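You operate a simulated robot arm through the tools that you are given. There is no shell and no other tool.

The job below is to be done with a simulated robot arm. You get a single attempt, and the scene is never put back.

## Task
Pack the LAMP bracket in the large carton and tape it shut.
Fine: fold all four flaps in, end flaps under; press the tape strip from the bench along the seam; other brackets and the spare strip stay.

It is judged by the outcome, as a careful person would: the job done as asked, and still so three seconds after it is handed in. It fails if anything else is knocked over, pushed out of place, dropped, spilled or broken. Flat cloth is picked up by pressing the open fingertips on it (5 to 10 N) and closing them slowly along it; thin cloth reads only 2 to 8 mm in the jaws.

## Robot
A 7-joint arm with a two-finger parallel gripper, fixed in place. Base frame: the origin is at the foot of the arm, x ahead of it, y to its left, z up. Lengths are in cm, angles in rad, forces in N, time in s.
With the tool pointing down near the work surface it reaches from about 44 to 90 cm from the base axis. Its first joint turns from -0.297 to 2.199 rad. Payload 1.57 kg.
Tool frame: the origin (TCP) lies between the finger pads and is the grasp point; the fingertips stand 3 cm ahead of it; z points along the fingers, y is the line along which they close. The gripper opens to 8 cm. The fingers are 1.7 cm wide and 1.2 cm thick; the gripper's body (4 by 8.2 cm) begins 8 cm behind the TCP.
Orientation is told as [roll, pitch, yaw] about the base's x, y, z axes, in that order, counted from this pose: with the fingers straight down and closing along the base's y, the tool's x points along the base's -x, its y along +y and its z along -z.

## Interface
- The arm moves only by the tool play_rows. Its argument "deltas" is a list of rows, each an object of numbers (a shift or turn left out is 0, a gripper value left out holds the last): "claw": the opening in per cent of the stroke, from 0 (shut) to 100 (fully open); "x", "y", "z": the shift along the tool's x, y, z in units of 50 mm (1.0 is 50 mm); "wx", "wy", "wz": the turn, a rotation vector about the tool's x, y, z in units of 5 degrees (1.0 is 5 degrees). In form: [{"claw": .., "x": .., "y": .., "z": .., "wx": .., "wy": .., "wz": ..}, ...]. A call has 1 to 20 rows; each row shifts and turns the commanded pose from where the row before left it, along the tool's axes as they then stand. A call with a number of a shift or a turn outside -1 to 1 is refused whole. A row lasts 0.2 s, in which the tool goes at most 5 cm and 0.15 rad; a call with a longer step from one row to the next is refused whole, and so is a gripper value outside its range. A pose out of reach is approached as far as the arm can. The call stops where the force on the tool passes 90 N (or 10 N more than at its start, if that is more) or the arm is blocked; 0.2 s more then pass. The fingers move at their own pace (about 4.5 cm/s each) and stop on an object; they squeeze with about 31 N. The grip force told is the motor's: it shows also when the fingers shut on nothing. Time passes only in rows, and 0.2 s behind the last, so rows that do not move let the fingers close. The reply holds the time, the measured pose of the TCP, the force on the tool along the base axes, the opening and the grip force, in the units named above and with some noise, with the torque about the TCP (base axes, N m) and any sound that the robot's microphone picked up.
- Cameras (640 x 400 px; columns grow to the right, rows downward): "scene" is fixed at [39.94, -50.14, 145.2]; the picture's right is [-0.85, 0.52, 0.00], its down [0.15, 0.24, -0.96] and it looks along [-0.50, -0.82, -0.28] (base axes); focal length 214 px, centre (320, 200). "wrist" rides on the gripper at [7.2, -0.7, -12.2] in the tool frame; the picture's right is [0.09, 1.00, 0.00], its down [-0.84, 0.08, -0.54] and it looks along [-0.54, 0.05, 0.84] (tool axes); focal length 238 px, centre (320, 200). There is no depth. A picture from a camera that has moved, and an enlarged one, comes with that camera's place and axes in the base frame and with its lens.
- snapshot(camera): a new picture of that camera. It takes no simulated time.
- slide_trunk(by): slides the trunk up (or, below 0, down) by that many cm; the arm rides with it, the base frame stays. It gives what a move gives, with no picture.
- close_up(camera, box): a new picture of the part [left, top, right, bottom] of that camera's present view, enlarged. It takes no simulated time.
- job_done(): hands the job in; it is judged then, once.

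Nothing tells you positions but the pictures and the camera data. Unless the task says otherwise, let go and move clear before handing in.

The tools are called as name(argument=value, ...) on one line, values as JSON. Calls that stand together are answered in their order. play_rows: Moves the arm, as the interface text tells. Its arguments: {"type":"object","properties":{"deltas":{"type":"array","items":{"type":"object","properties":{"claw":{"type":"number"},"x":{"type":"number"},"y":{"type":"number"},"z":{"type":"number"},"wx":{"type":"number"},"wy":{"type":"number"},"wz":{"type":"number"}}}}},"required":["deltas"]} The other tools are called the same way: slide_trunk (by) slides the trunk up or down; snapshot (camera) takes a picture; close_up (camera, box) takes an enlarged picture of a part of a camera's view; job_done () hands the job in.

At the start:

```text
time: 0.0
tool_pos: [70.87, -3.51, 120.39]
ee_rot: [0.0, 0.0, 0.0]
contact_force: [-0.4, 0.4, 0.4]
ft_torque: [0.0, 0.01, 0.0]
finger_gap: 8.01
finger_force: 0.2
trunk travel left (down, up): [-67.5, 11.5]
```

scene: 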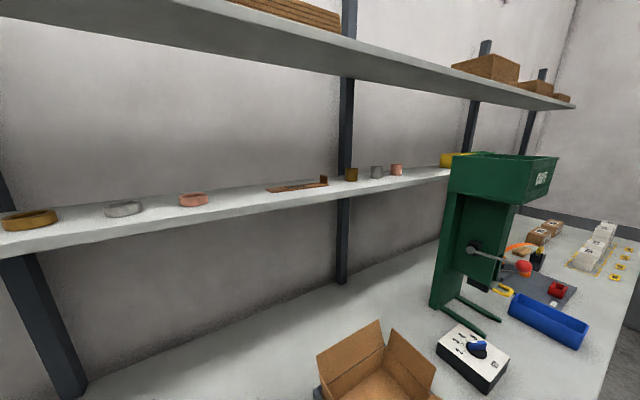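
wrist: 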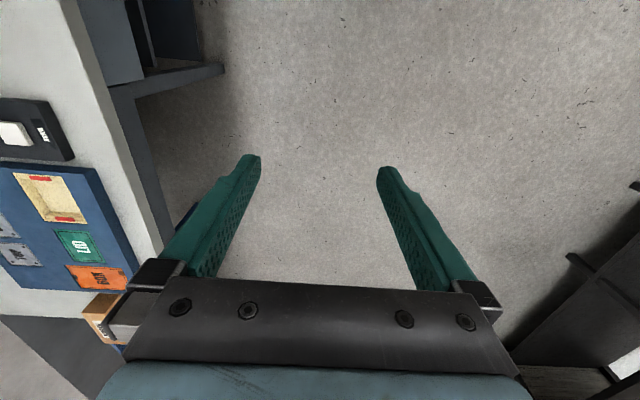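

I'll start with pictures, because the scene camera appears to look away from the arm's reachable area. The wrist view shows a bench with labelled things at its left edge, so I'm enlarging those parts first.

close_up(camera="wrist", box=[0, 80, 200, 350])

close_up(camera="scene", box=[300, 200, 640, 400])

close_up(camera="wrist", box=[440, 150, 640, 400])

```text
1.48 times, centred on (100, 215) of wrist
camera zoom: at [63.64, -4.24, 132.48], right [-0.09, 1.0, 0.0], down [0.84, 0.08, 0.54], along [0.54, 0.05, -0.84], focal length 353 px, centre (646, 178)
```

zoom: 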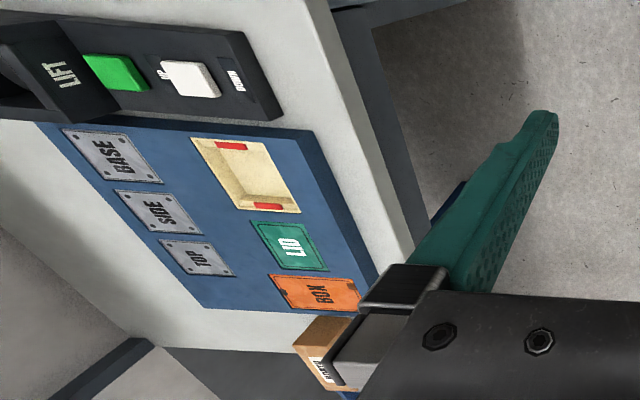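

```text
1.88 times, centred on (470, 300) of scene
camera zoom: at [39.94, -50.14, 145.2], right [-0.85, 0.52, 0.0], down [0.15, 0.24, -0.96], along [-0.5, -0.82, -0.28], focal length 404 px, centre (38, 12)
```

zoom: 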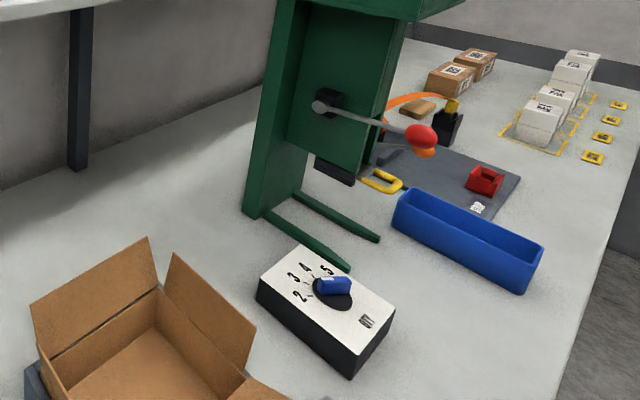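

```text
1.60 times, centred on (540, 275) of wrist
camera zoom: at [63.64, -4.24, 132.48], right [-0.09, 1.0, 0.0], down [0.84, 0.08, 0.54], along [0.54, 0.05, -0.84], focal length 381 px, centre (-32, 80)
```

zoom: 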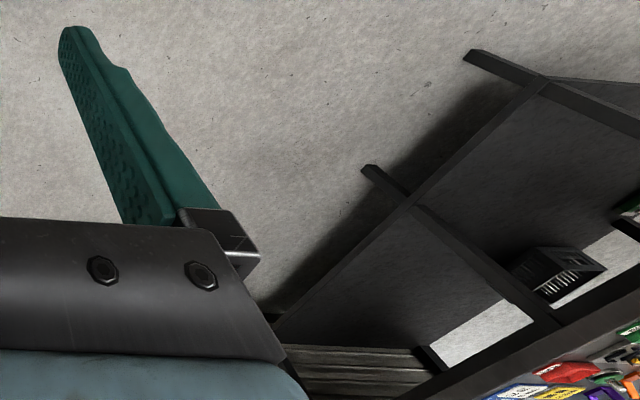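

The wrist view shows a lift and mat station on the robot's right, and something colourful far off to its left. I'll swing the arm left at its present height to find the large carton, the brackets and the tape.

play_rows(deltas=[{"y": 0.96, "x": 0.033, "wz": -0.786}, {"y": 0.96, "x": 0.033, "wz": -0.786}, {"y": 0.96, "x": 0.033, "wz": -0.786}, {"y": 0.96, "x": 0.033, "wz": -0.786}, {"y": 0.96, "x": 0.033, "wz": -0.786}, {"y": 0.96, "x": 0.033, "wz": -0.786}, {"y": 0.96, "x": 0.033, "wz": -0.786}, {"y": 0.96, "x": 0.033, "wz": -0.786}, {"y": 0.96, "x": 0.033, "wz": -0.786}, {"y": 0.96, "x": 0.033, "wz": -0.786}])

snapshot(camera="wrist")

play_rows(deltas=[{"y": 0.96, "x": 0.033, "wz": -0.786}, {"y": 0.96, "x": 0.033, "wz": -0.786}, {"y": 0.96, "x": 0.033, "wz": -0.786}, {"y": 0.96, "x": 0.033, "wz": -0.786}, {"y": 0.96, "x": 0.033, "wz": -0.786}, {"y": 0.96, "x": 0.033, "wz": -0.786}, {"y": 0.96, "x": 0.033, "wz": -0.786}, {"y": 0.96, "x": 0.033, "wz": -0.786}, {"y": 0.96, "x": 0.033, "wz": -0.786}, {"y": 0.96, "x": 0.033, "wz": -0.786}])

snapshot(camera="wrist")

play_rows(deltas=[{"y": 0.96, "x": 0.033, "wz": -0.786}, {"y": 0.96, "x": 0.033, "wz": -0.786}, {"y": 0.96, "x": 0.033, "wz": -0.786}, {"y": 0.96, "x": 0.033, "wz": -0.786}, {"y": 0.96, "x": 0.033, "wz": -0.786}, {"y": 0.96, "x": 0.033, "wz": -0.786}, {"y": 0.96, "x": 0.033, "wz": -0.786}, {"y": 0.96, "x": 0.033, "wz": -0.786}, {"y": 0.96, "x": 0.033, "wz": -0.786}, {"y": 0.96, "x": 0.033, "wz": -0.786}])

snapshot(camera="wrist")

```text
time: 2.2
tool_pos: [53.67, 32.51, 118.6]
ee_rot: [-0.002, 0.0, 0.686]
contact_force: [0.1, 0.0, 0.5]
ft_torque: [0.0, -0.01, 0.02]
finger_gap: 7.97
finger_force: 0.0
out of reach, approached as far as the arm can: row 8, 9, 10
trunk travel left (down, up): [-67.5, 11.5]
```

```text
taken
camera wrist: at [48.54, 27.44, 130.81], right [-0.7, 0.71, 0.0], down [0.6, 0.59, 0.54], along [0.39, 0.38, -0.84], focal length 238 px, centre (320, 200)
```

wrist: 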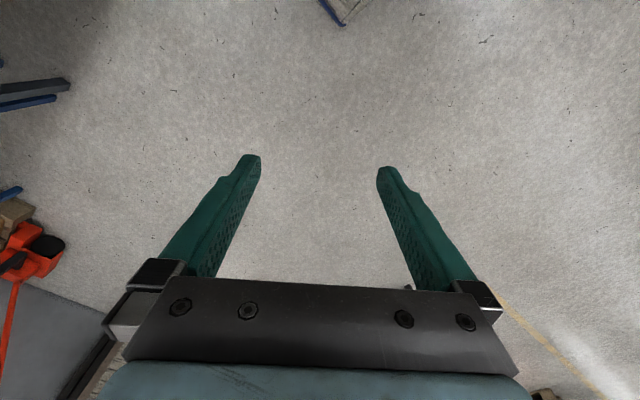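

```text
time: 3.4
tool_pos: [43.54, 31.91, 118.23]
ee_rot: [-0.009, 0.005, 0.989]
contact_force: [42.3, -12.6, 8.0]
ft_torque: [1.16, 6.38, 4.15]
finger_gap: 8.0
finger_force: 0.2
out of reach, approached as far as the arm can: row 1, 2, 3, 4
trunk travel left (down, up): [-67.5, 11.5]
stopped in row 5: the force on the tool passed its limit at 131 N (the readings are from after the stop); the commanded pose is now the measured one
```

```text
taken
camera wrist: at [40.04, 25.58, 130.42], right [-0.88, 0.47, -0.01], down [0.39, 0.75, 0.54], along [0.26, 0.47, -0.84], focal length 238 px, centre (320, 200)
```

wrist: 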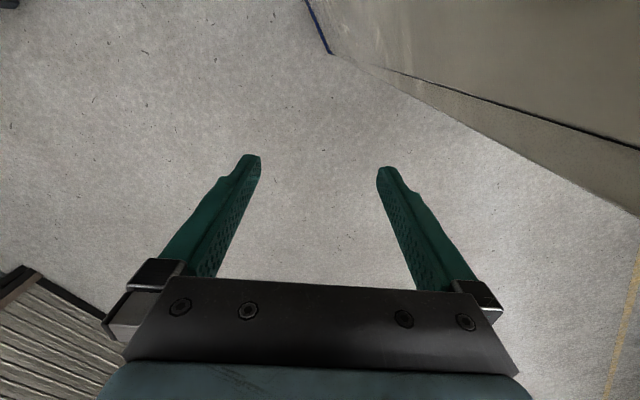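

```text
time: 3.7
tool_pos: [43.52, 32.14, 118.01]
ee_rot: [-0.017, 0.008, 1.004]
contact_force: [40.1, -15.1, 7.3]
ft_torque: [1.47, 5.94, 4.03]
finger_gap: 8.01
finger_force: 0.1
out of reach, approached as far as the arm can: row 1
trunk travel left (down, up): [-67.5, 11.5]
stopped in row 1: the force on the tool passed its limit at 134 N (the readings are from after the stop); the commanded pose is now the measured one
```

```text
taken
camera wrist: at [40.03, 25.87, 130.37], right [-0.89, 0.46, -0.02], down [0.38, 0.76, 0.53], along [0.26, 0.47, -0.85], focal length 238 px, centre (320, 200)
```

wrist: 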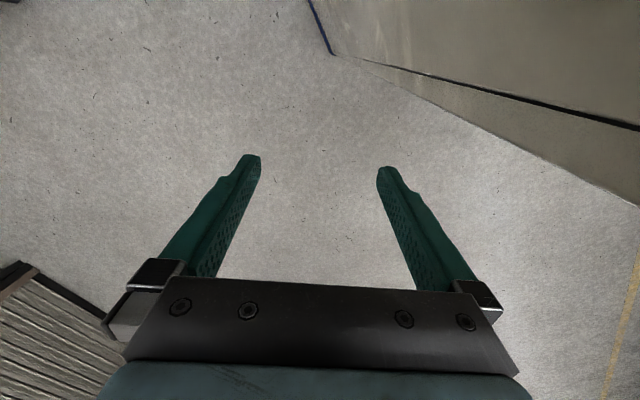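

The arm met something while swinging left; it was out of reach there and pressing. I'll back off the way I came and check that the force falls away.

play_rows(deltas=[{"y": -0.5, "wz": 0.5}, {"y": -0.9, "x": 0.0, "wz": 0.7}, {"y": -0.9, "x": -0.3, "wz": 0.7}, {"y": 0}])

snapshot(camera="scene")

snapshot(camera="wrist")

```text
time: 4.7
tool_pos: [53.06, 26.78, 118.64]
ee_rot: [-0.019, 0.005, 0.844]
contact_force: [0.1, -0.7, 0.1]
ft_torque: [-0.03, 0.02, -0.02]
finger_gap: 8.0
finger_force: 0.0
trunk travel left (down, up): [-67.5, 11.5]
```

```text
taken
```

scene: 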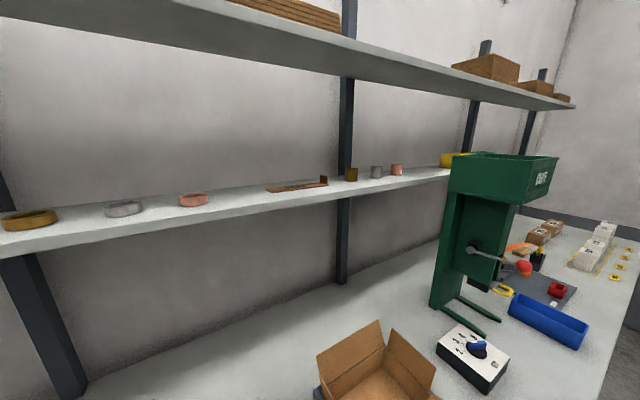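

```text
taken
camera wrist: at [48.58, 21.11, 130.87], right [-0.8, 0.59, -0.02], down [0.49, 0.69, 0.54], along [0.33, 0.42, -0.84], focal length 238 px, centre (320, 200)
```

wrist: 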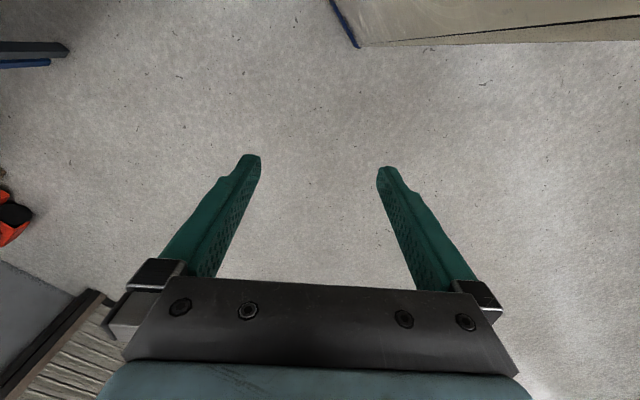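

The force is gone and the arm is free. I'll tilt the wrist camera toward the horizon to survey the room without moving far.

play_rows(deltas=[{"wy": -1}, {"wy": -1}, {"wy": -1}, {"wy": -1}, {"wy": -1}, {"wy": -1}, {"wy": -1}, {"wy": -1}, {"wy": 0}])

snapshot(camera="wrist")

```text
time: 6.6
tool_pos: [61.85, 18.37, 115.08]
ee_rot: [0.002, -0.642, 0.64]
contact_force: [0.2, -0.9, 0.8]
ft_torque: [0.03, -0.01, 0.01]
finger_gap: 7.97
finger_force: 0.1
trunk travel left (down, up): [-67.5, 11.5]
stopped in row 9: the arm was blocked; the commanded pose is now the measured one
```

```text
taken
camera wrist: at [51.79, 9.97, 120.53], right [-0.66, 0.75, -0.05], down [0.23, 0.27, 0.94], along [0.72, 0.6, -0.35], focal length 238 px, centre (320, 200)
```

wrist: 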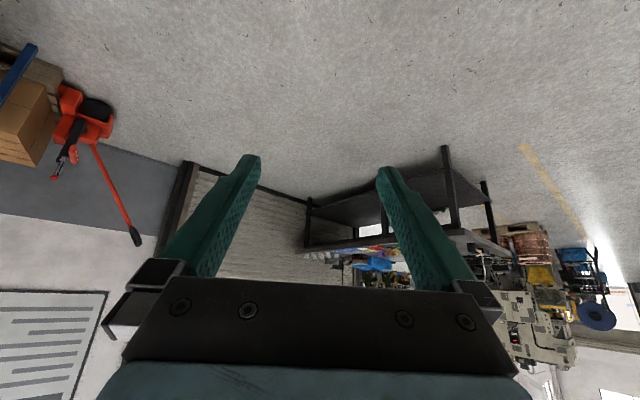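

The workspace limit seems to lie on this left side, and the carton in the scene view is at about azimuth -1.6 rad. I'll level the tool again and swing right to look there, staying high.

play_rows(deltas=[{"wy": 1, "y": -0.5}, {"wy": 1, "y": -0.5}, {"wy": 1, "y": -0.5}, {"wy": 1, "y": -0.5}, {"wy": 1, "y": -0.5}, {"wy": 1, "y": -0.5}, {"wy": 1, "y": -0.5}])

snapshot(camera="wrist")

```text
time: 8.2
tool_pos: [70.53, 6.22, 117.15]
ee_rot: [-0.016, -0.047, 0.669]
contact_force: [-0.2, 0.8, -1.5]
ft_torque: [-0.01, -0.03, 0.02]
finger_gap: 8.0
finger_force: 0.1
trunk travel left (down, up): [-67.5, 11.5]
```

```text
taken
camera wrist: at [64.7, 1.02, 128.84], right [-0.69, 0.72, -0.02], down [0.58, 0.57, 0.58], along [0.43, 0.39, -0.81], focal length 238 px, centre (320, 200)
```

wrist: 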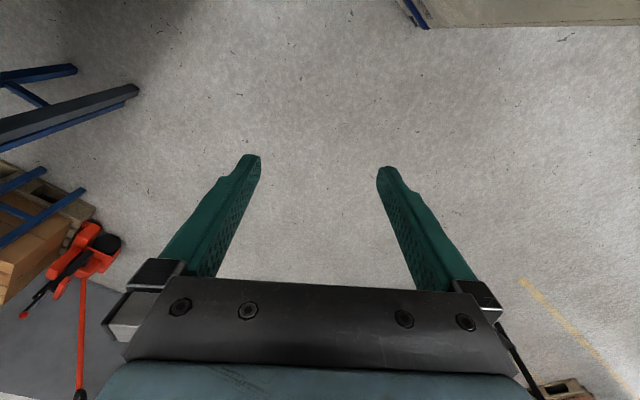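

The arm is moving freely again. Now I'll straighten the yaw and swing right past the starting pose in small steps.

play_rows(deltas=[{"wz": 1, "wy": 0.2}, {"wz": 1, "wy": 0.2}, {"wz": 1, "wy": 0.1}, {"wz": 1}, {"wz": 1}, {"wz": 1}, {"wz": 0.7}, {"y": -0.96, "x": 0.033, "wz": 0.786}, {"y": -0.96, "x": 0.033, "wz": 0.786}, {"y": -0.96, "x": 0.033, "wz": 0.786}, {"y": -0.96, "x": 0.033, "wz": 0.786}, {"y": -0.96, "x": 0.033, "wz": 0.786}])

snapshot(camera="wrist")

```text
time: 10.8
tool_pos: [68.7, -17.73, 116.65]
ee_rot: [-0.001, -0.011, -0.261]
contact_force: [-0.5, 1.5, 0.4]
ft_torque: [-0.04, 0.0, 0.04]
finger_gap: 8.0
finger_force: 0.1
trunk travel left (down, up): [-67.5, 11.5]
```

```text
taken
camera wrist: at [61.38, -16.51, 128.78], right [0.17, 0.99, 0.0], down [0.82, -0.14, 0.55], along [0.54, -0.09, -0.83], focal length 238 px, centre (320, 200)
```

wrist: 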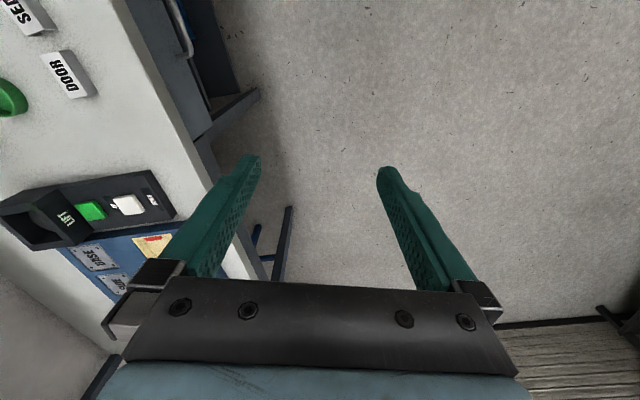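

The swing right works, and a bench with "DOOR" and "LIFT" plates is coming into view. I'll keep swinging right along the bench.

play_rows(deltas=[{"y": -0.96, "x": 0.033, "wz": 0.786}, {"y": -0.96, "x": 0.033, "wz": 0.786}, {"y": -0.96, "x": 0.033, "wz": 0.786}, {"y": -0.96, "x": 0.033, "wz": 0.786}, {"y": -0.96, "x": 0.033, "wz": 0.786}, {"y": 0}])

snapshot(camera="wrist")

snapshot(camera="scene")

```text
time: 12.2
tool_pos: [58.56, -39.45, 117.0]
ee_rot: [0.003, -0.013, -0.604]
contact_force: [0.1, 0.2, 0.8]
ft_torque: [-0.01, 0.0, -0.01]
finger_gap: 7.99
finger_force: 0.1
trunk travel left (down, up): [-67.5, 11.5]
```

```text
taken
camera wrist: at [52.13, -35.84, 129.09], right [0.49, 0.87, 0.0], down [0.73, -0.41, 0.55], along [0.48, -0.27, -0.83], focal length 238 px, centre (320, 200)
```

wrist: 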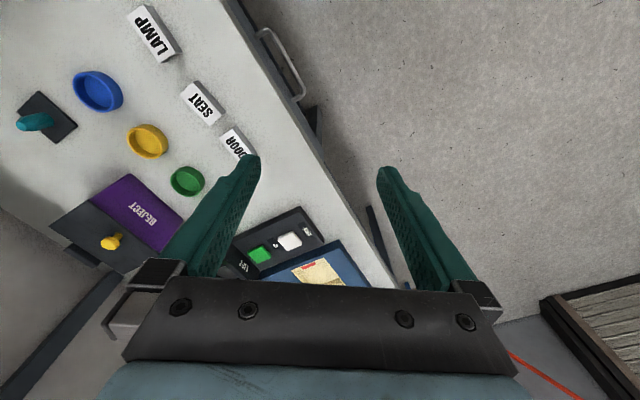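

```text
taken
```

scene: 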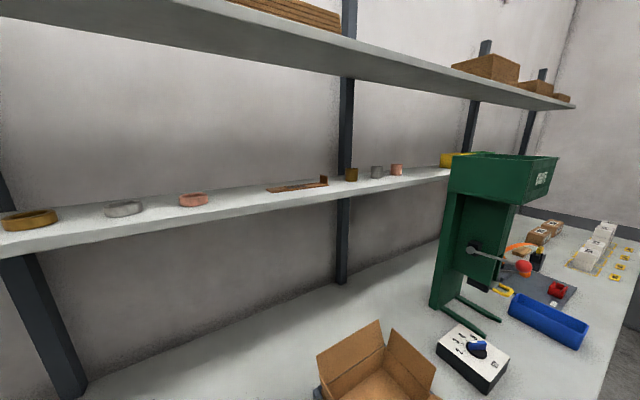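

I can see white pieces marked LAMP, SEAT and DOOR on the bench near its edge. I'll go on to the right to find the open carton and the tape.

play_rows(deltas=[{"y": -0.96, "x": 0.033, "wz": 0.786}, {"y": -0.96, "x": 0.033, "wz": 0.786}, {"y": -0.96, "x": 0.033, "wz": 0.786}, {"y": -0.96, "x": 0.033, "wz": 0.786}, {"y": -0.96, "x": 0.033, "wz": 0.786}, {"y": 0}])

snapshot(camera="wrist")

play_rows(deltas=[{"y": -0.96, "x": 0.033, "wz": 0.786}, {"y": -0.96, "x": 0.033, "wz": 0.786}, {"y": -0.96, "x": 0.033, "wz": 0.786}, {"y": -0.96, "x": 0.033, "wz": 0.786}, {"y": -0.96, "x": 0.033, "wz": 0.786}, {"y": 0}])

snapshot(camera="wrist")

snapshot(camera="scene")

```text
time: 13.6
tool_pos: [41.6, -56.41, 117.04]
ee_rot: [0.007, -0.009, -0.946]
contact_force: [-0.9, 0.2, -0.4]
ft_torque: [0.0, -0.01, 0.04]
finger_gap: 8.01
finger_force: 0.0
trunk travel left (down, up): [-67.5, 11.5]
```

```text
taken
camera wrist: at [36.68, -50.97, 129.17], right [0.75, 0.66, 0.01], down [0.55, -0.63, 0.55], along [0.37, -0.41, -0.83], focal length 238 px, centre (320, 200)
```

wrist: 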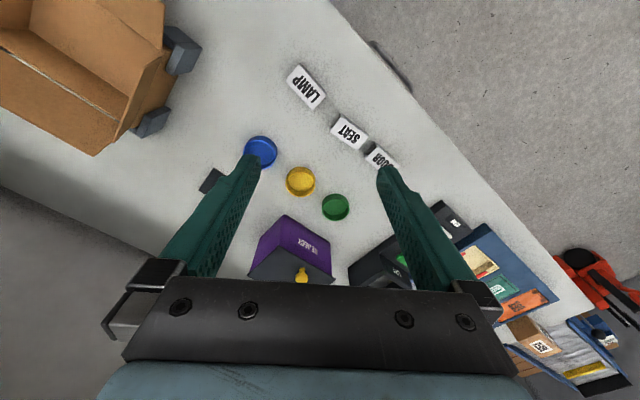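

```text
time: 15.0
tool_pos: [20.65, -67.26, 116.8]
ee_rot: [0.009, -0.006, -1.291]
contact_force: [0.0, -0.2, 0.1]
ft_torque: [0.04, -0.02, -0.01]
finger_gap: 8.01
finger_force: 0.1
trunk travel left (down, up): [-67.5, 11.5]
```

```text
taken
camera wrist: at [17.81, -60.5, 128.88], right [0.93, 0.36, 0.01], down [0.3, -0.78, 0.55], along [0.21, -0.51, -0.84], focal length 238 px, centre (320, 200)
```

wrist: 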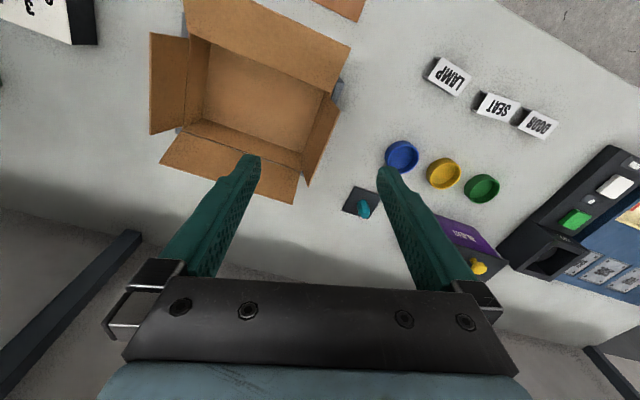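

```text
taken
```

scene: 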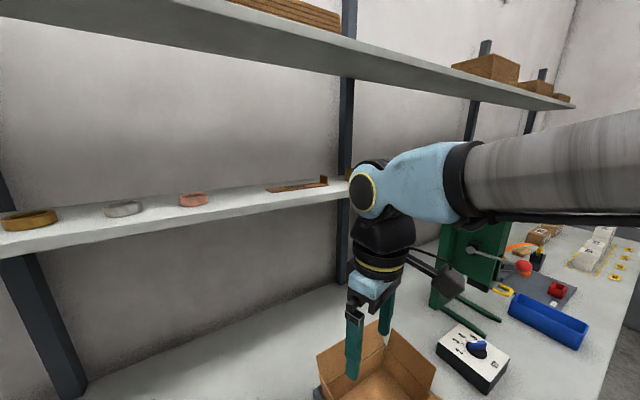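

I've found the open carton, the LAMP, SEAT and DOOR pieces (top about z = 86 cm) and some coloured cups. I'll enlarge each to see what they are and to look for the tape.

close_up(camera="wrist", box=[380, 30, 640, 200])

close_up(camera="wrist", box=[130, 0, 390, 220])

close_up(camera="scene", box=[460, 200, 640, 400])

```text
2.35 times, centred on (510, 115) of wrist
camera zoom: at [17.81, -60.5, 128.88], right [0.93, 0.36, 0.01], down [0.3, -0.78, 0.55], along [0.21, -0.51, -0.84], focal length 561 px, centre (-127, 400)
```

zoom: 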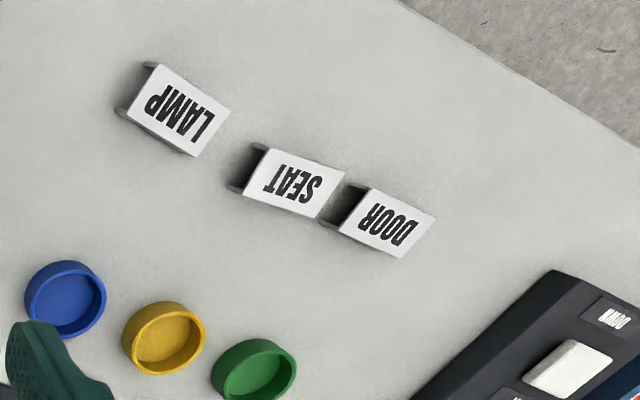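

```text
1.82 times, centred on (260, 110) of wrist
camera zoom: at [17.81, -60.5, 128.88], right [0.93, 0.36, 0.01], down [0.3, -0.78, 0.55], along [0.21, -0.51, -0.84], focal length 433 px, centre (429, 364)
```

zoom: 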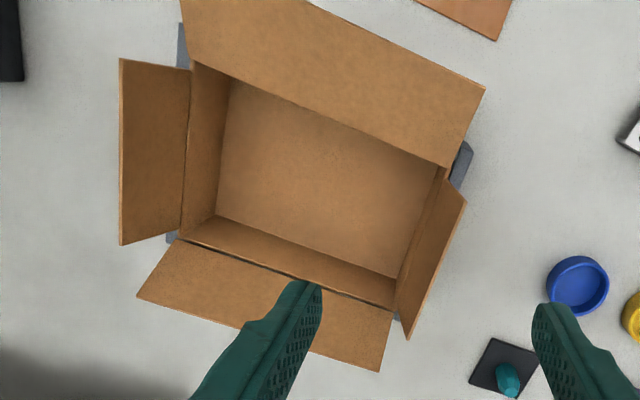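

```text
2.00 times, centred on (550, 300) of scene
camera zoom: at [39.94, -50.14, 145.2], right [-0.85, 0.52, 0.0], down [0.15, 0.24, -0.96], along [-0.5, -0.82, -0.28], focal length 429 px, centre (-140, 0)
```

zoom: 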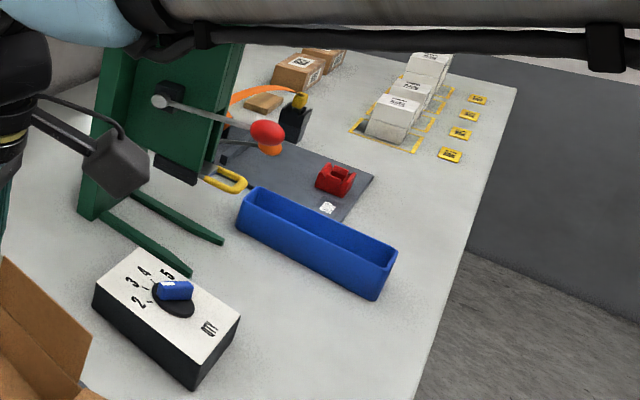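

The brackets are white-labelled channels, and the carton stands in a grey fixture. A brown flat piece shows just past the top of the picture, nearer the robot, so I'll draw the tool in to see the area between the carton and the robot.

play_rows(deltas=[{"x": 0.9}, {"x": 0.9}, {"x": 0.9}, {"x": 0.9}, {"x": 0}])

snapshot(camera="wrist")

```text
time: 16.2
tool_pos: [15.17, -49.75, 116.39]
ee_rot: [0.009, -0.008, -1.288]
contact_force: [0.4, 0.0, 0.4]
ft_torque: [-0.01, -0.03, 0.02]
finger_gap: 7.98
finger_force: 0.0
trunk travel left (down, up): [-67.5, 11.5]
```

```text
taken
camera wrist: at [12.39, -42.89, 128.48], right [0.93, 0.37, 0.01], down [0.3, -0.78, 0.55], along [0.21, -0.51, -0.84], focal length 238 px, centre (320, 200)
```

wrist: 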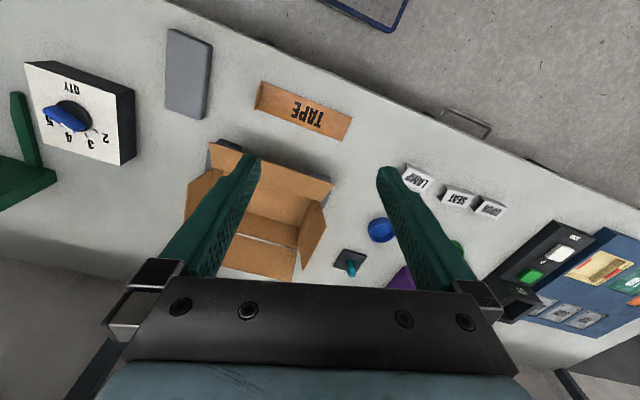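

close_up(camera="wrist", box=[140, 10, 380, 160])

close_up(camera="wrist", box=[160, 120, 360, 290])

```text
2.67 times, centred on (260, 85) of wrist
camera zoom: at [12.39, -42.89, 128.48], right [0.93, 0.37, 0.01], down [0.3, -0.78, 0.55], along [0.21, -0.51, -0.84], focal length 636 px, centre (480, 507)
```

zoom: 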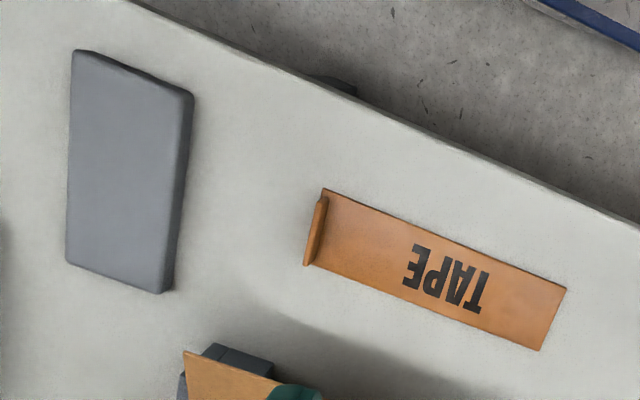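

```text
2.35 times, centred on (260, 205) of wrist
camera zoom: at [12.39, -42.89, 128.48], right [0.93, 0.37, 0.01], down [0.3, -0.78, 0.55], along [0.21, -0.51, -0.84], focal length 561 px, centre (461, 188)
```

zoom: 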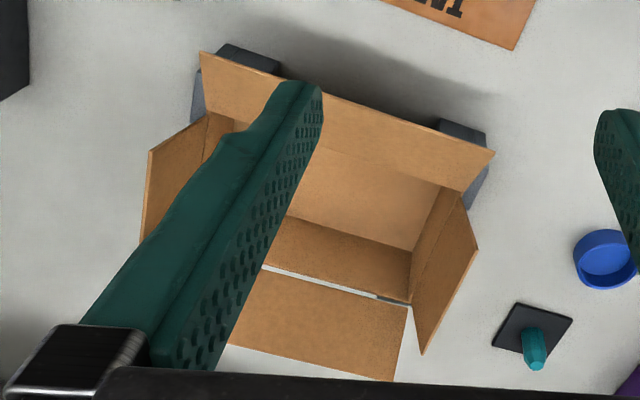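

The TAPE strip lies on the bench at about x 5.6–22.5, y -56…-51, with a raised tab at the low-x end. The carton rim spans about x 2–22, y -79…-66, z = 91, and the bench is near z = 83.5. Next I'll look at the LAMP bracket from closer.

play_rows(deltas=[{"x": -0.317, "y": 0.7}, {"x": -0.317, "y": 0.7}, {"x": -0.317, "y": 0.7}, {"x": -0.317, "y": 0.7}, {"x": -0.317, "y": 0.7}, {"x": -0.317, "y": 0.7}, {"wz": -0.95, "z": 0.5}, {"wz": -0.95, "z": 0.5}, {"wz": -0.95, "z": 0.5}, {"wz": -0.95, "z": 0.5}, {"x": 0}])

snapshot(camera="wrist")

```text
time: 18.6
tool_pos: [38.31, -53.05, 106.75]
ee_rot: [0.007, -0.011, -0.958]
contact_force: [0.9, -0.2, -0.3]
ft_torque: [-0.02, 0.0, -0.04]
finger_gap: 8.01
finger_force: 0.0
trunk travel left (down, up): [-67.5, 11.5]
```

```text
taken
camera wrist: at [33.39, -47.46, 118.76], right [0.76, 0.65, 0.01], down [0.54, -0.64, 0.55], along [0.36, -0.42, -0.83], focal length 238 px, centre (320, 200)
```

wrist: 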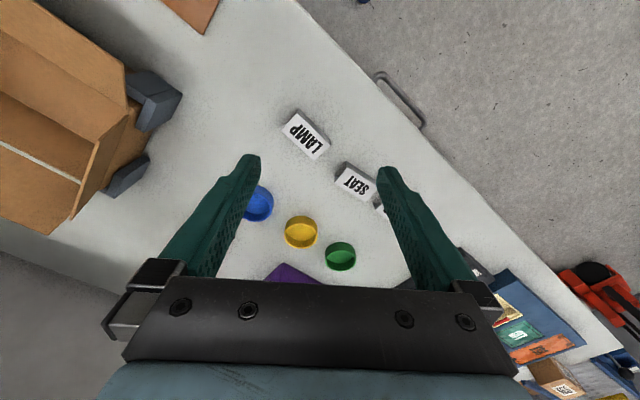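

close_up(camera="wrist", box=[250, 90, 410, 210])

close_up(camera="wrist", box=[0, 0, 240, 240])

```text
3.33 times, centred on (330, 150) of wrist
camera zoom: at [33.39, -47.46, 118.76], right [0.76, 0.65, 0.01], down [0.54, -0.64, 0.55], along [0.36, -0.42, -0.83], focal length 794 px, centre (287, 367)
```

zoom: 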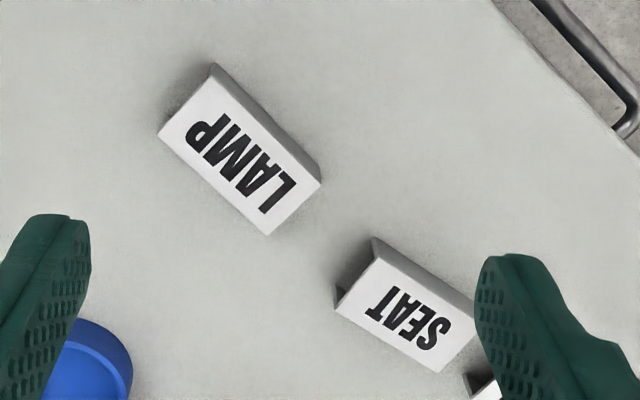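

```text
1.67 times, centred on (120, 120) of wrist
camera zoom: at [33.39, -47.46, 118.76], right [0.76, 0.65, 0.01], down [0.54, -0.64, 0.55], along [0.36, -0.42, -0.83], focal length 397 px, centre (653, 333)
```

zoom: 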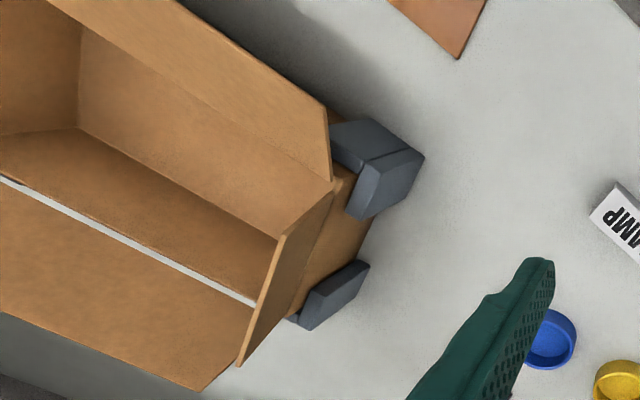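

The LAMP bracket is an axis-aligned channel, about 6.3 cm along x and 3.3 cm along y, centred near (39.3, -57.3) with its top at about 85.7. I'll turn the gripper to yaw 0 so it closes along y, hover above it and check the alignment.

play_rows(deltas=[{"wz": -1}, {"wz": -1}, {"wz": -1}, {"wz": -1}, {"wz": -1}, {"wz": -1}, {"wz": -1}, {"wz": -1}, {"wz": -1}, {"wz": -1}, {"wz": -0.98}, {"x": -0.2, "y": -0.84, "z": 0.8}, {"z": 0.8}, {"z": 0}])

snapshot(camera="wrist")

```text
refused: row 12 steps farther than a row can; nothing moved
```

```text
taken
camera wrist: at [33.39, -47.46, 118.76], right [0.76, 0.65, 0.01], down [0.54, -0.64, 0.55], along [0.36, -0.42, -0.83], focal length 238 px, centre (320, 200)
```

wrist: 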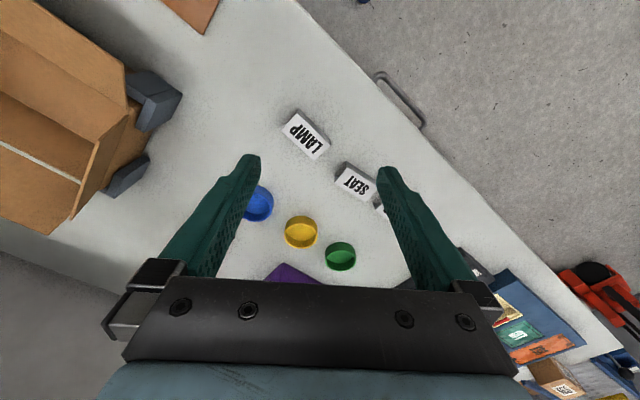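

The move was refused because one step was too long, so nothing has changed. I'm splitting it into smaller steps.

play_rows(deltas=[{"wz": -1}, {"wz": -1}, {"wz": -1}, {"wz": -1}, {"wz": -1}, {"wz": -1}, {"wz": -1}, {"wz": -1}, {"wz": -1}, {"wz": -1}, {"wz": -0.98}, {"x": -0.2, "y": -0.42, "z": 0.5}, {"y": -0.43, "z": 0.5}, {"z": 0.6}, {"z": 0}])

snapshot(camera="wrist")

```text
time: 21.8
tool_pos: [39.79, -57.27, 98.51]
ee_rot: [-0.005, -0.011, 0.002]
contact_force: [0.5, 0.3, 0.1]
ft_torque: [0.01, -0.02, -0.01]
finger_gap: 7.99
finger_force: 0.0
trunk travel left (down, up): [-67.5, 11.5]
```

```text
taken
camera wrist: at [32.31, -57.89, 110.66], right [-0.09, 1.0, -0.01], down [0.83, 0.08, 0.55], along [0.55, 0.05, -0.83], focal length 238 px, centre (320, 200)
```

wrist: 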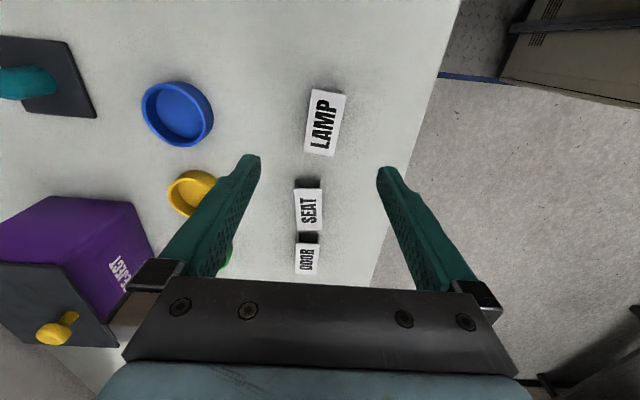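

The bracket lies midway between the fingers, at about (39.5, -56.8) and turned by roughly -0.05 rad. I'll align, go down until the tips are just above the bench, and close.

play_rows(deltas=[{"x": 0.06, "y": 0.09, "wz": 0.5, "z": 0.2}, {"z": 0.5}, {"z": 0.5}, {"z": 0.5}, {"z": 0.3}, {"z": 0.15}, {"z": 0}])

snapshot(camera="wrist")

```text
time: 23.4
tool_pos: [39.43, -56.8, 87.99]
ee_rot: [-0.003, -0.012, -0.043]
contact_force: [0.2, 0.4, -0.1]
ft_torque: [0.04, 0.01, 0.01]
finger_gap: 8.01
finger_force: 0.0
trunk travel left (down, up): [-67.5, 11.5]
```

```text
taken
camera wrist: at [32.02, -57.16, 100.03], right [-0.05, 1.0, 0.0], down [0.83, 0.04, 0.55], along [0.55, 0.02, -0.83], focal length 238 px, centre (320, 200)
```

wrist: 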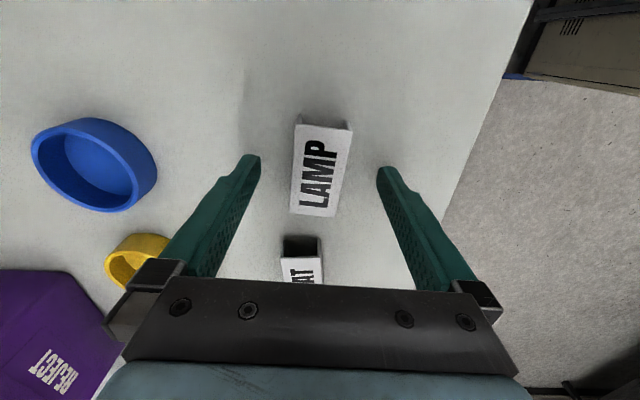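

The bracket is centred between the fingers. I'll go down a little more and close slowly.

play_rows(deltas=[{"z": 0.09}, {"z": 0.09}, {"z": 0}])

play_rows(deltas=[{"claw": 60}, {"claw": 45}, {"claw": 30}, {"claw": 20}, {"claw": 20}, {"claw": 20}])

snapshot(camera="wrist")

```text
time: 24.2
tool_pos: [39.48, -56.88, 87.04]
ee_rot: [-0.003, -0.013, -0.042]
contact_force: [0.6, 0.4, -0.2]
ft_torque: [0.01, 0.0, -0.03]
finger_gap: 8.02
finger_force: 0.1
trunk travel left (down, up): [-67.5, 11.5]
```

```text
time: 25.6
tool_pos: [39.43, -56.81, 87.25]
ee_rot: [-0.003, -0.013, -0.042]
contact_force: [0.3, -0.1, 0.3]
ft_torque: [-0.02, -0.01, 0.0]
finger_gap: 3.34
finger_force: 30.5
trunk travel left (down, up): [-67.5, 11.5]
```

```text
taken
camera wrist: at [32.02, -57.14, 99.16], right [-0.05, 1.0, 0.0], down [0.83, 0.04, 0.55], along [0.55, 0.02, -0.83], focal length 238 px, centre (320, 200)
```

wrist: 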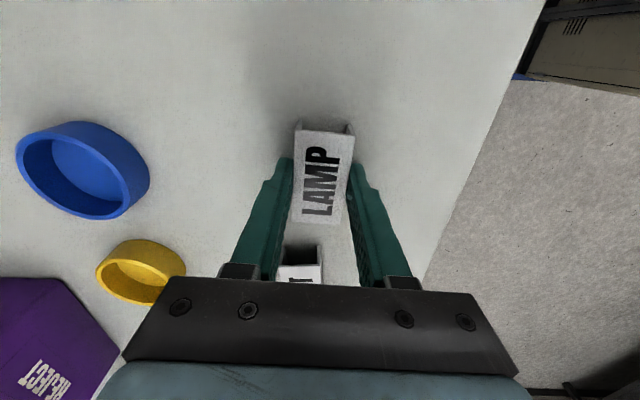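

The grip is firm at 3.3 cm. I'll lift straight up and carry the bracket over the carton's middle.

play_rows(deltas=[{"z": -0.3}, {"z": -0.6}, {"z": -0.6}, {"z": -0.6}, {"z": -0.6}, {"z": -0.6}, {"z": -0.3}, {"x": 0.665, "y": -0.418}, {"x": 0.665, "y": -0.418}, {"x": 0.665, "y": -0.418}, {"x": 0.665, "y": -0.418}, {"x": 0.665, "y": -0.418}, {"x": 0.665, "y": -0.418}, {"x": 0.665, "y": -0.418}, {"x": 0.665, "y": -0.418}, {"x": 0}])

snapshot(camera="wrist")

snapshot(camera="scene")

```text
time: 29.0
tool_pos: [11.98, -72.49, 104.77]
ee_rot: [-0.006, -0.011, -0.041]
contact_force: [0.7, -0.8, -0.5]
ft_torque: [0.0, -0.01, 0.0]
finger_gap: 1.6
finger_force: 0.0
trunk travel left (down, up): [-67.5, 11.5]
```

```text
taken
camera wrist: at [4.51, -72.88, 116.86], right [-0.05, 1.0, 0.0], down [0.83, 0.04, 0.55], along [0.55, 0.02, -0.83], focal length 238 px, centre (320, 200)
```

wrist: 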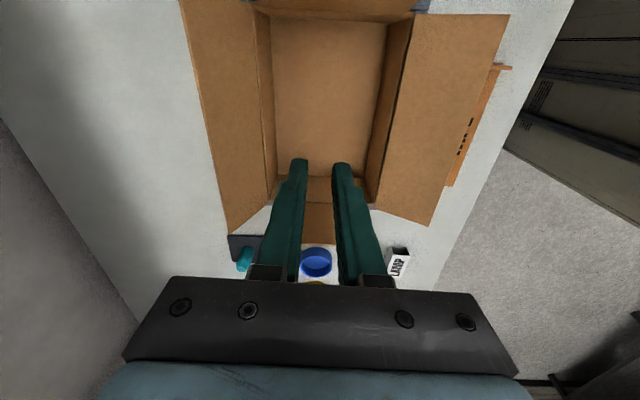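

```text
taken
```

scene: 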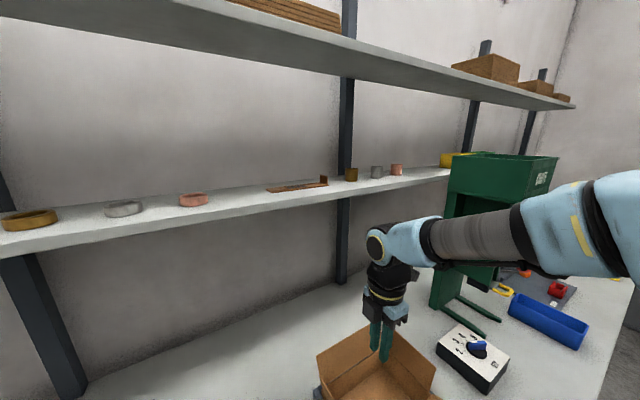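

The fingers came up empty: the gap is 1.6 cm and the LAMP bracket is still near its original place, so it slipped out at the start of the lift. I'll check how it stands now.

close_up(camera="wrist", box=[360, 220, 440, 290])

play_rows(deltas=[{"x": -0.665, "y": 0.418}, {"x": -0.665, "y": 0.418}, {"x": -0.665, "y": 0.418}, {"x": -0.665, "y": 0.418}, {"x": -0.665, "y": 0.418}, {"x": -0.665, "y": 0.418}, {"x": -0.665, "y": 0.418, "claw": 100}, {"x": -0.4, "y": 0.2}, {"z": 0.5}, {"x": 0}])

snapshot(camera="wrist")

```text
5.71 times, centred on (400, 255) of wrist
camera zoom: at [4.51, -72.88, 116.86], right [-0.05, 1.0, 0.0], down [0.83, 0.04, 0.55], along [0.55, 0.02, -0.83], focal length 1362 px, centre (-137, -114)
```

zoom: 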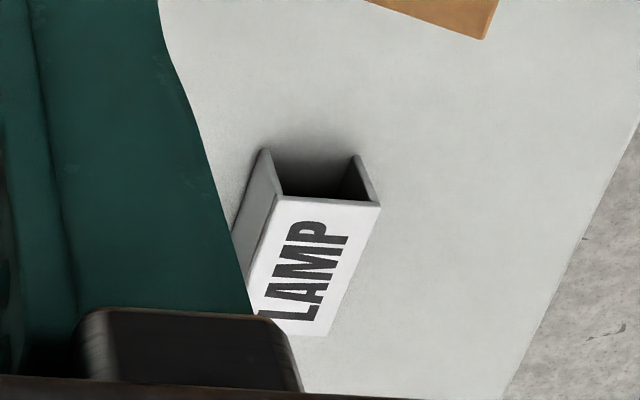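

```text
time: 31.2
tool_pos: [37.69, -57.57, 102.54]
ee_rot: [-0.003, -0.012, -0.041]
contact_force: [1.4, -0.3, 0.1]
ft_torque: [-0.01, 0.02, -0.02]
finger_gap: 7.98
finger_force: 0.0
trunk travel left (down, up): [-67.5, 11.5]
```

```text
taken
camera wrist: at [30.33, -57.87, 114.59], right [-0.05, 1.0, 0.0], down [0.83, 0.04, 0.55], along [0.55, 0.02, -0.83], focal length 238 px, centre (320, 200)
```

wrist: 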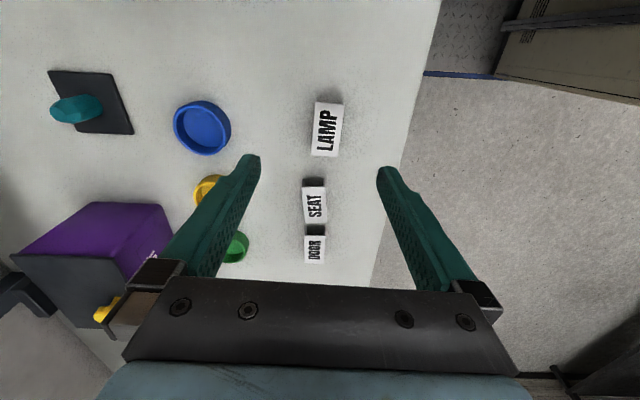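

The bracket is upright in the same place, with no harm done. I'll grasp it again deeper, just above the bench, then close fully and lift slowly while checking the gap.

play_rows(deltas=[{"x": -0.32, "y": 0.155, "z": 0.3}, {"z": 0.6}, {"z": 0.6}, {"z": 0.6}, {"z": 0.4}, {"z": 0.3}, {"z": 0.2}, {"z": 0.05}, {"z": 0}])

play_rows(deltas=[{"z": 0.05}, {"z": 0.05}, {"z": 0}])

close_up(camera="wrist", box=[220, 80, 420, 240])

```text
time: 33.2
tool_pos: [39.62, -57.12, 87.37]
ee_rot: [-0.005, -0.012, -0.041]
contact_force: [0.8, 0.7, 0.0]
ft_torque: [0.01, -0.01, 0.03]
finger_gap: 8.0
finger_force: 0.0
trunk travel left (down, up): [-67.5, 11.5]
```

```text
time: 34.0
tool_pos: [39.44, -57.14, 87.07]
ee_rot: [-0.005, -0.013, -0.041]
contact_force: [3.1, 3.3, 19.2]
ft_torque: [1.03, -0.03, -0.09]
finger_gap: 7.97
finger_force: 0.0
trunk travel left (down, up): [-67.5, 11.5]
```

```text
2.50 times, centred on (320, 160) of wrist
camera zoom: at [32.08, -57.43, 99.08], right [-0.05, 1.0, -0.01], down [0.83, 0.05, 0.55], along [0.55, 0.02, -0.83], focal length 596 px, centre (320, 300)
```

zoom: 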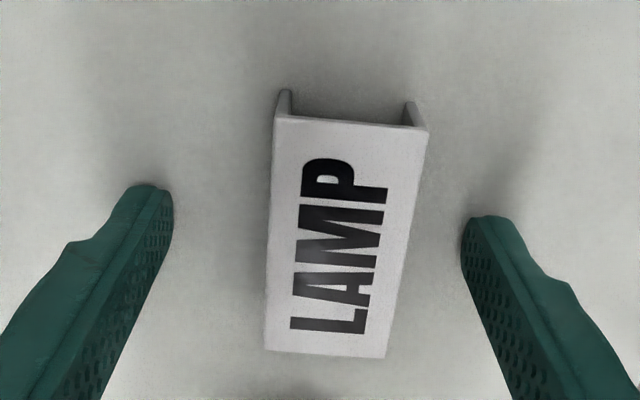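

The fingertips just touched the bench, with TCP at about 87.07. I'll ease up a millimetre, close fully, then lift in small steps.

play_rows(deltas=[{"z": -0.03}, {"claw": 60}, {"claw": 45}, {"claw": 35}, {"claw": 0}, {"claw": 0}, {"claw": 0}, {"claw": 0}])

play_rows(deltas=[{"z": -0.05}, {"z": -0.1}, {"z": -0.1}, {"z": -0.1}, {"z": 0}])

close_up(camera="wrist", box=[220, 80, 420, 240])

```text
time: 35.8
tool_pos: [39.57, -57.15, 87.18]
ee_rot: [-0.003, -0.013, -0.042]
contact_force: [1.0, 0.0, 0.8]
ft_torque: [-0.01, 0.02, 0.0]
finger_gap: 3.32
finger_force: 31.0
trunk travel left (down, up): [-67.5, 11.5]
```

```text
time: 37.0
tool_pos: [39.31, -57.28, 88.79]
ee_rot: [-0.003, -0.01, -0.041]
contact_force: [1.0, 0.2, -1.4]
ft_torque: [-0.01, 0.0, 0.01]
finger_gap: 3.33
finger_force: 31.2
trunk travel left (down, up): [-67.5, 11.5]
```

```text
2.50 times, centred on (320, 160) of wrist
camera zoom: at [32.03, -57.52, 100.88], right [-0.05, 1.0, 0.0], down [0.83, 0.04, 0.55], along [0.55, 0.02, -0.83], focal length 596 px, centre (320, 300)
```

zoom: 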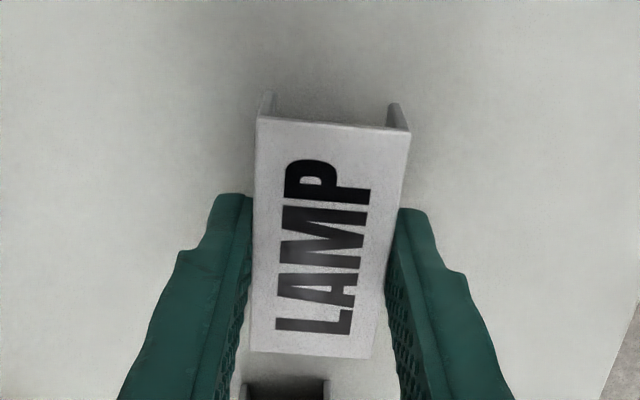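

The bracket is held and rising with the fingers, at a steady gap of 3.33 cm. I'll continue lifting gently and check again before carrying.

play_rows(deltas=[{"z": -0.15}, {"z": -0.25}, {"z": -0.3}, {"z": -0.3}, {"z": -0.3}, {"z": -0.3}, {"z": -0.3}, {"z": -0.3}, {"z": -0.3}, {"z": -0.3}, {"z": -0.2}, {"z": -0.1}, {"z": 0}])

snapshot(camera="wrist")

```text
time: 39.8
tool_pos: [39.11, -57.06, 104.4]
ee_rot: [-0.003, -0.011, -0.044]
contact_force: [-0.6, -0.1, -0.7]
ft_torque: [0.03, 0.01, -0.02]
finger_gap: 3.3
finger_force: 31.1
trunk travel left (down, up): [-67.5, 11.5]
```

```text
taken
camera wrist: at [31.84, -57.41, 116.4], right [-0.05, 1.0, -0.01], down [0.83, 0.04, 0.55], along [0.55, 0.02, -0.83], focal length 238 px, centre (320, 200)
```

wrist: 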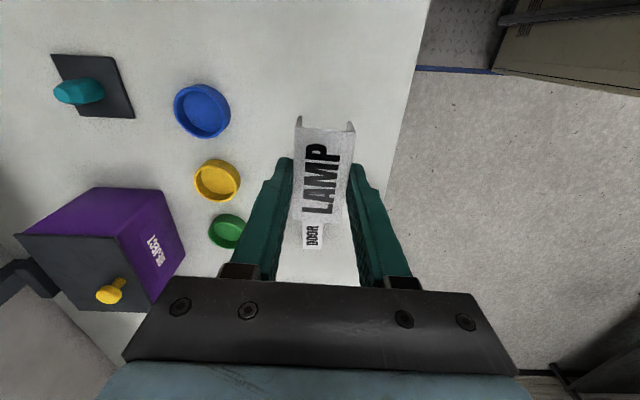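

The bracket is secure in the fingers. I'll carry it over the carton at a gentle pace.

play_rows(deltas=[{"x": 0.2, "y": -0.125}, {"x": 0.42, "y": -0.265}, {"x": 0.45, "y": -0.28}, {"x": 0.45, "y": -0.28}, {"x": 0.45, "y": -0.28}, {"x": 0.45, "y": -0.28}, {"x": 0.45, "y": -0.28}, {"x": 0.45, "y": -0.28}, {"x": 0.45, "y": -0.28}, {"x": 0.45, "y": -0.28}, {"x": 0.45, "y": -0.28}, {"x": 0.4, "y": -0.25}, {"x": 0.2, "y": -0.14}, {"x": 0}])

snapshot(camera="wrist")

close_up(camera="scene", box=[300, 240, 500, 400])

```text
time: 42.8
tool_pos: [12.18, -72.53, 104.23]
ee_rot: [-0.002, -0.013, -0.043]
contact_force: [-0.2, 0.2, -1.4]
ft_torque: [-0.01, 0.01, 0.0]
finger_gap: 3.31
finger_force: 31.0
trunk travel left (down, up): [-67.5, 11.5]
```

```text
taken
camera wrist: at [4.74, -72.82, 116.23], right [-0.05, 1.0, 0.0], down [0.83, 0.04, 0.55], along [0.55, 0.02, -0.83], focal length 238 px, centre (320, 200)
```

wrist: 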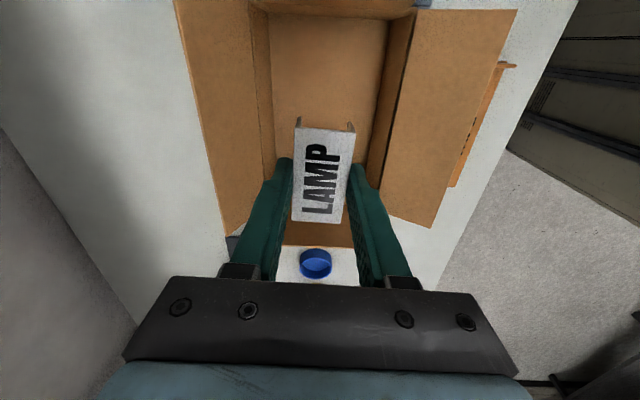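

```text
2.50 times, centred on (400, 320) of scene
camera zoom: at [39.94, -50.14, 145.2], right [-0.85, 0.52, 0.0], down [0.15, 0.24, -0.96], along [-0.5, -0.82, -0.28], focal length 536 px, centre (120, -100)
```

zoom: 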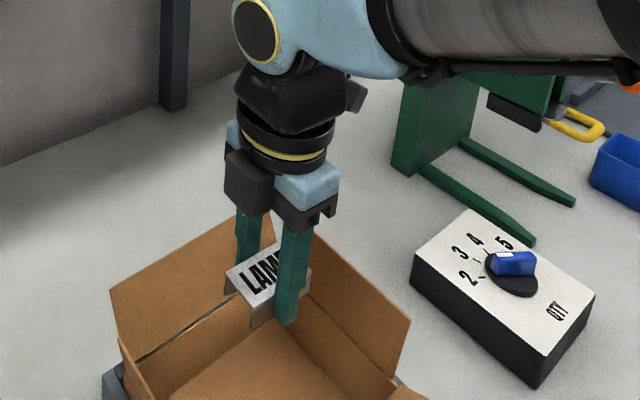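

The bracket hangs centred over the carton opening. I'll lower it into the carton, slowing down toward the floor.

play_rows(deltas=[{"z": 0.2}, {"z": 0.4}, {"z": 0.4}, {"z": 0.4}, {"z": 0.4}, {"z": 0.4}, {"z": 0.4}, {"z": 0.25}, {"z": 0.15}, {"z": 0.1}, {"z": 0}])

snapshot(camera="wrist")

```text
time: 45.2
tool_pos: [12.35, -72.43, 88.52]
ee_rot: [-0.003, -0.012, -0.041]
contact_force: [-0.3, -0.3, -0.1]
ft_torque: [0.03, 0.0, 0.0]
finger_gap: 3.31
finger_force: 31.3
trunk travel left (down, up): [-67.5, 11.5]
```

```text
taken
camera wrist: at [5.02, -72.79, 100.69], right [-0.05, 1.0, -0.01], down [0.83, 0.04, 0.55], along [0.55, 0.02, -0.83], focal length 238 px, centre (320, 200)
```

wrist: 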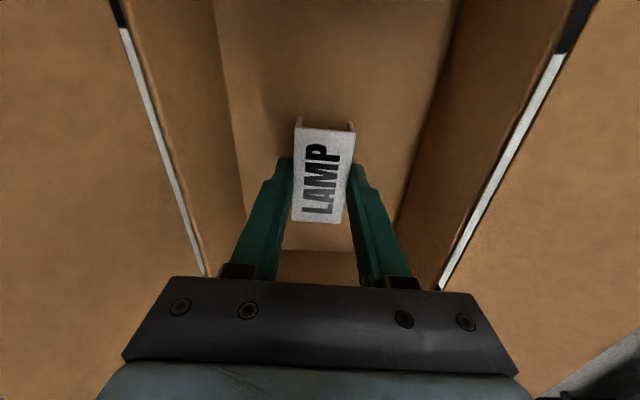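

play_rows(deltas=[{"z": 0.06}, {"z": 0.06}, {"z": 0}])

play_rows(deltas=[{"z": 0.05}, {"z": 0}])

```text
time: 46.0
tool_pos: [12.39, -72.46, 87.97]
ee_rot: [-0.004, -0.012, -0.043]
contact_force: [-0.2, -0.2, -0.2]
ft_torque: [-0.01, -0.01, -0.03]
finger_gap: 3.32
finger_force: 31.0
trunk travel left (down, up): [-67.5, 11.5]
```

```text
time: 46.6
tool_pos: [12.43, -72.51, 87.86]
ee_rot: [-0.003, -0.012, -0.043]
contact_force: [0.3, -0.2, -0.9]
ft_torque: [-0.04, -0.01, 0.02]
finger_gap: 3.33
finger_force: 30.8
trunk travel left (down, up): [-67.5, 11.5]
```

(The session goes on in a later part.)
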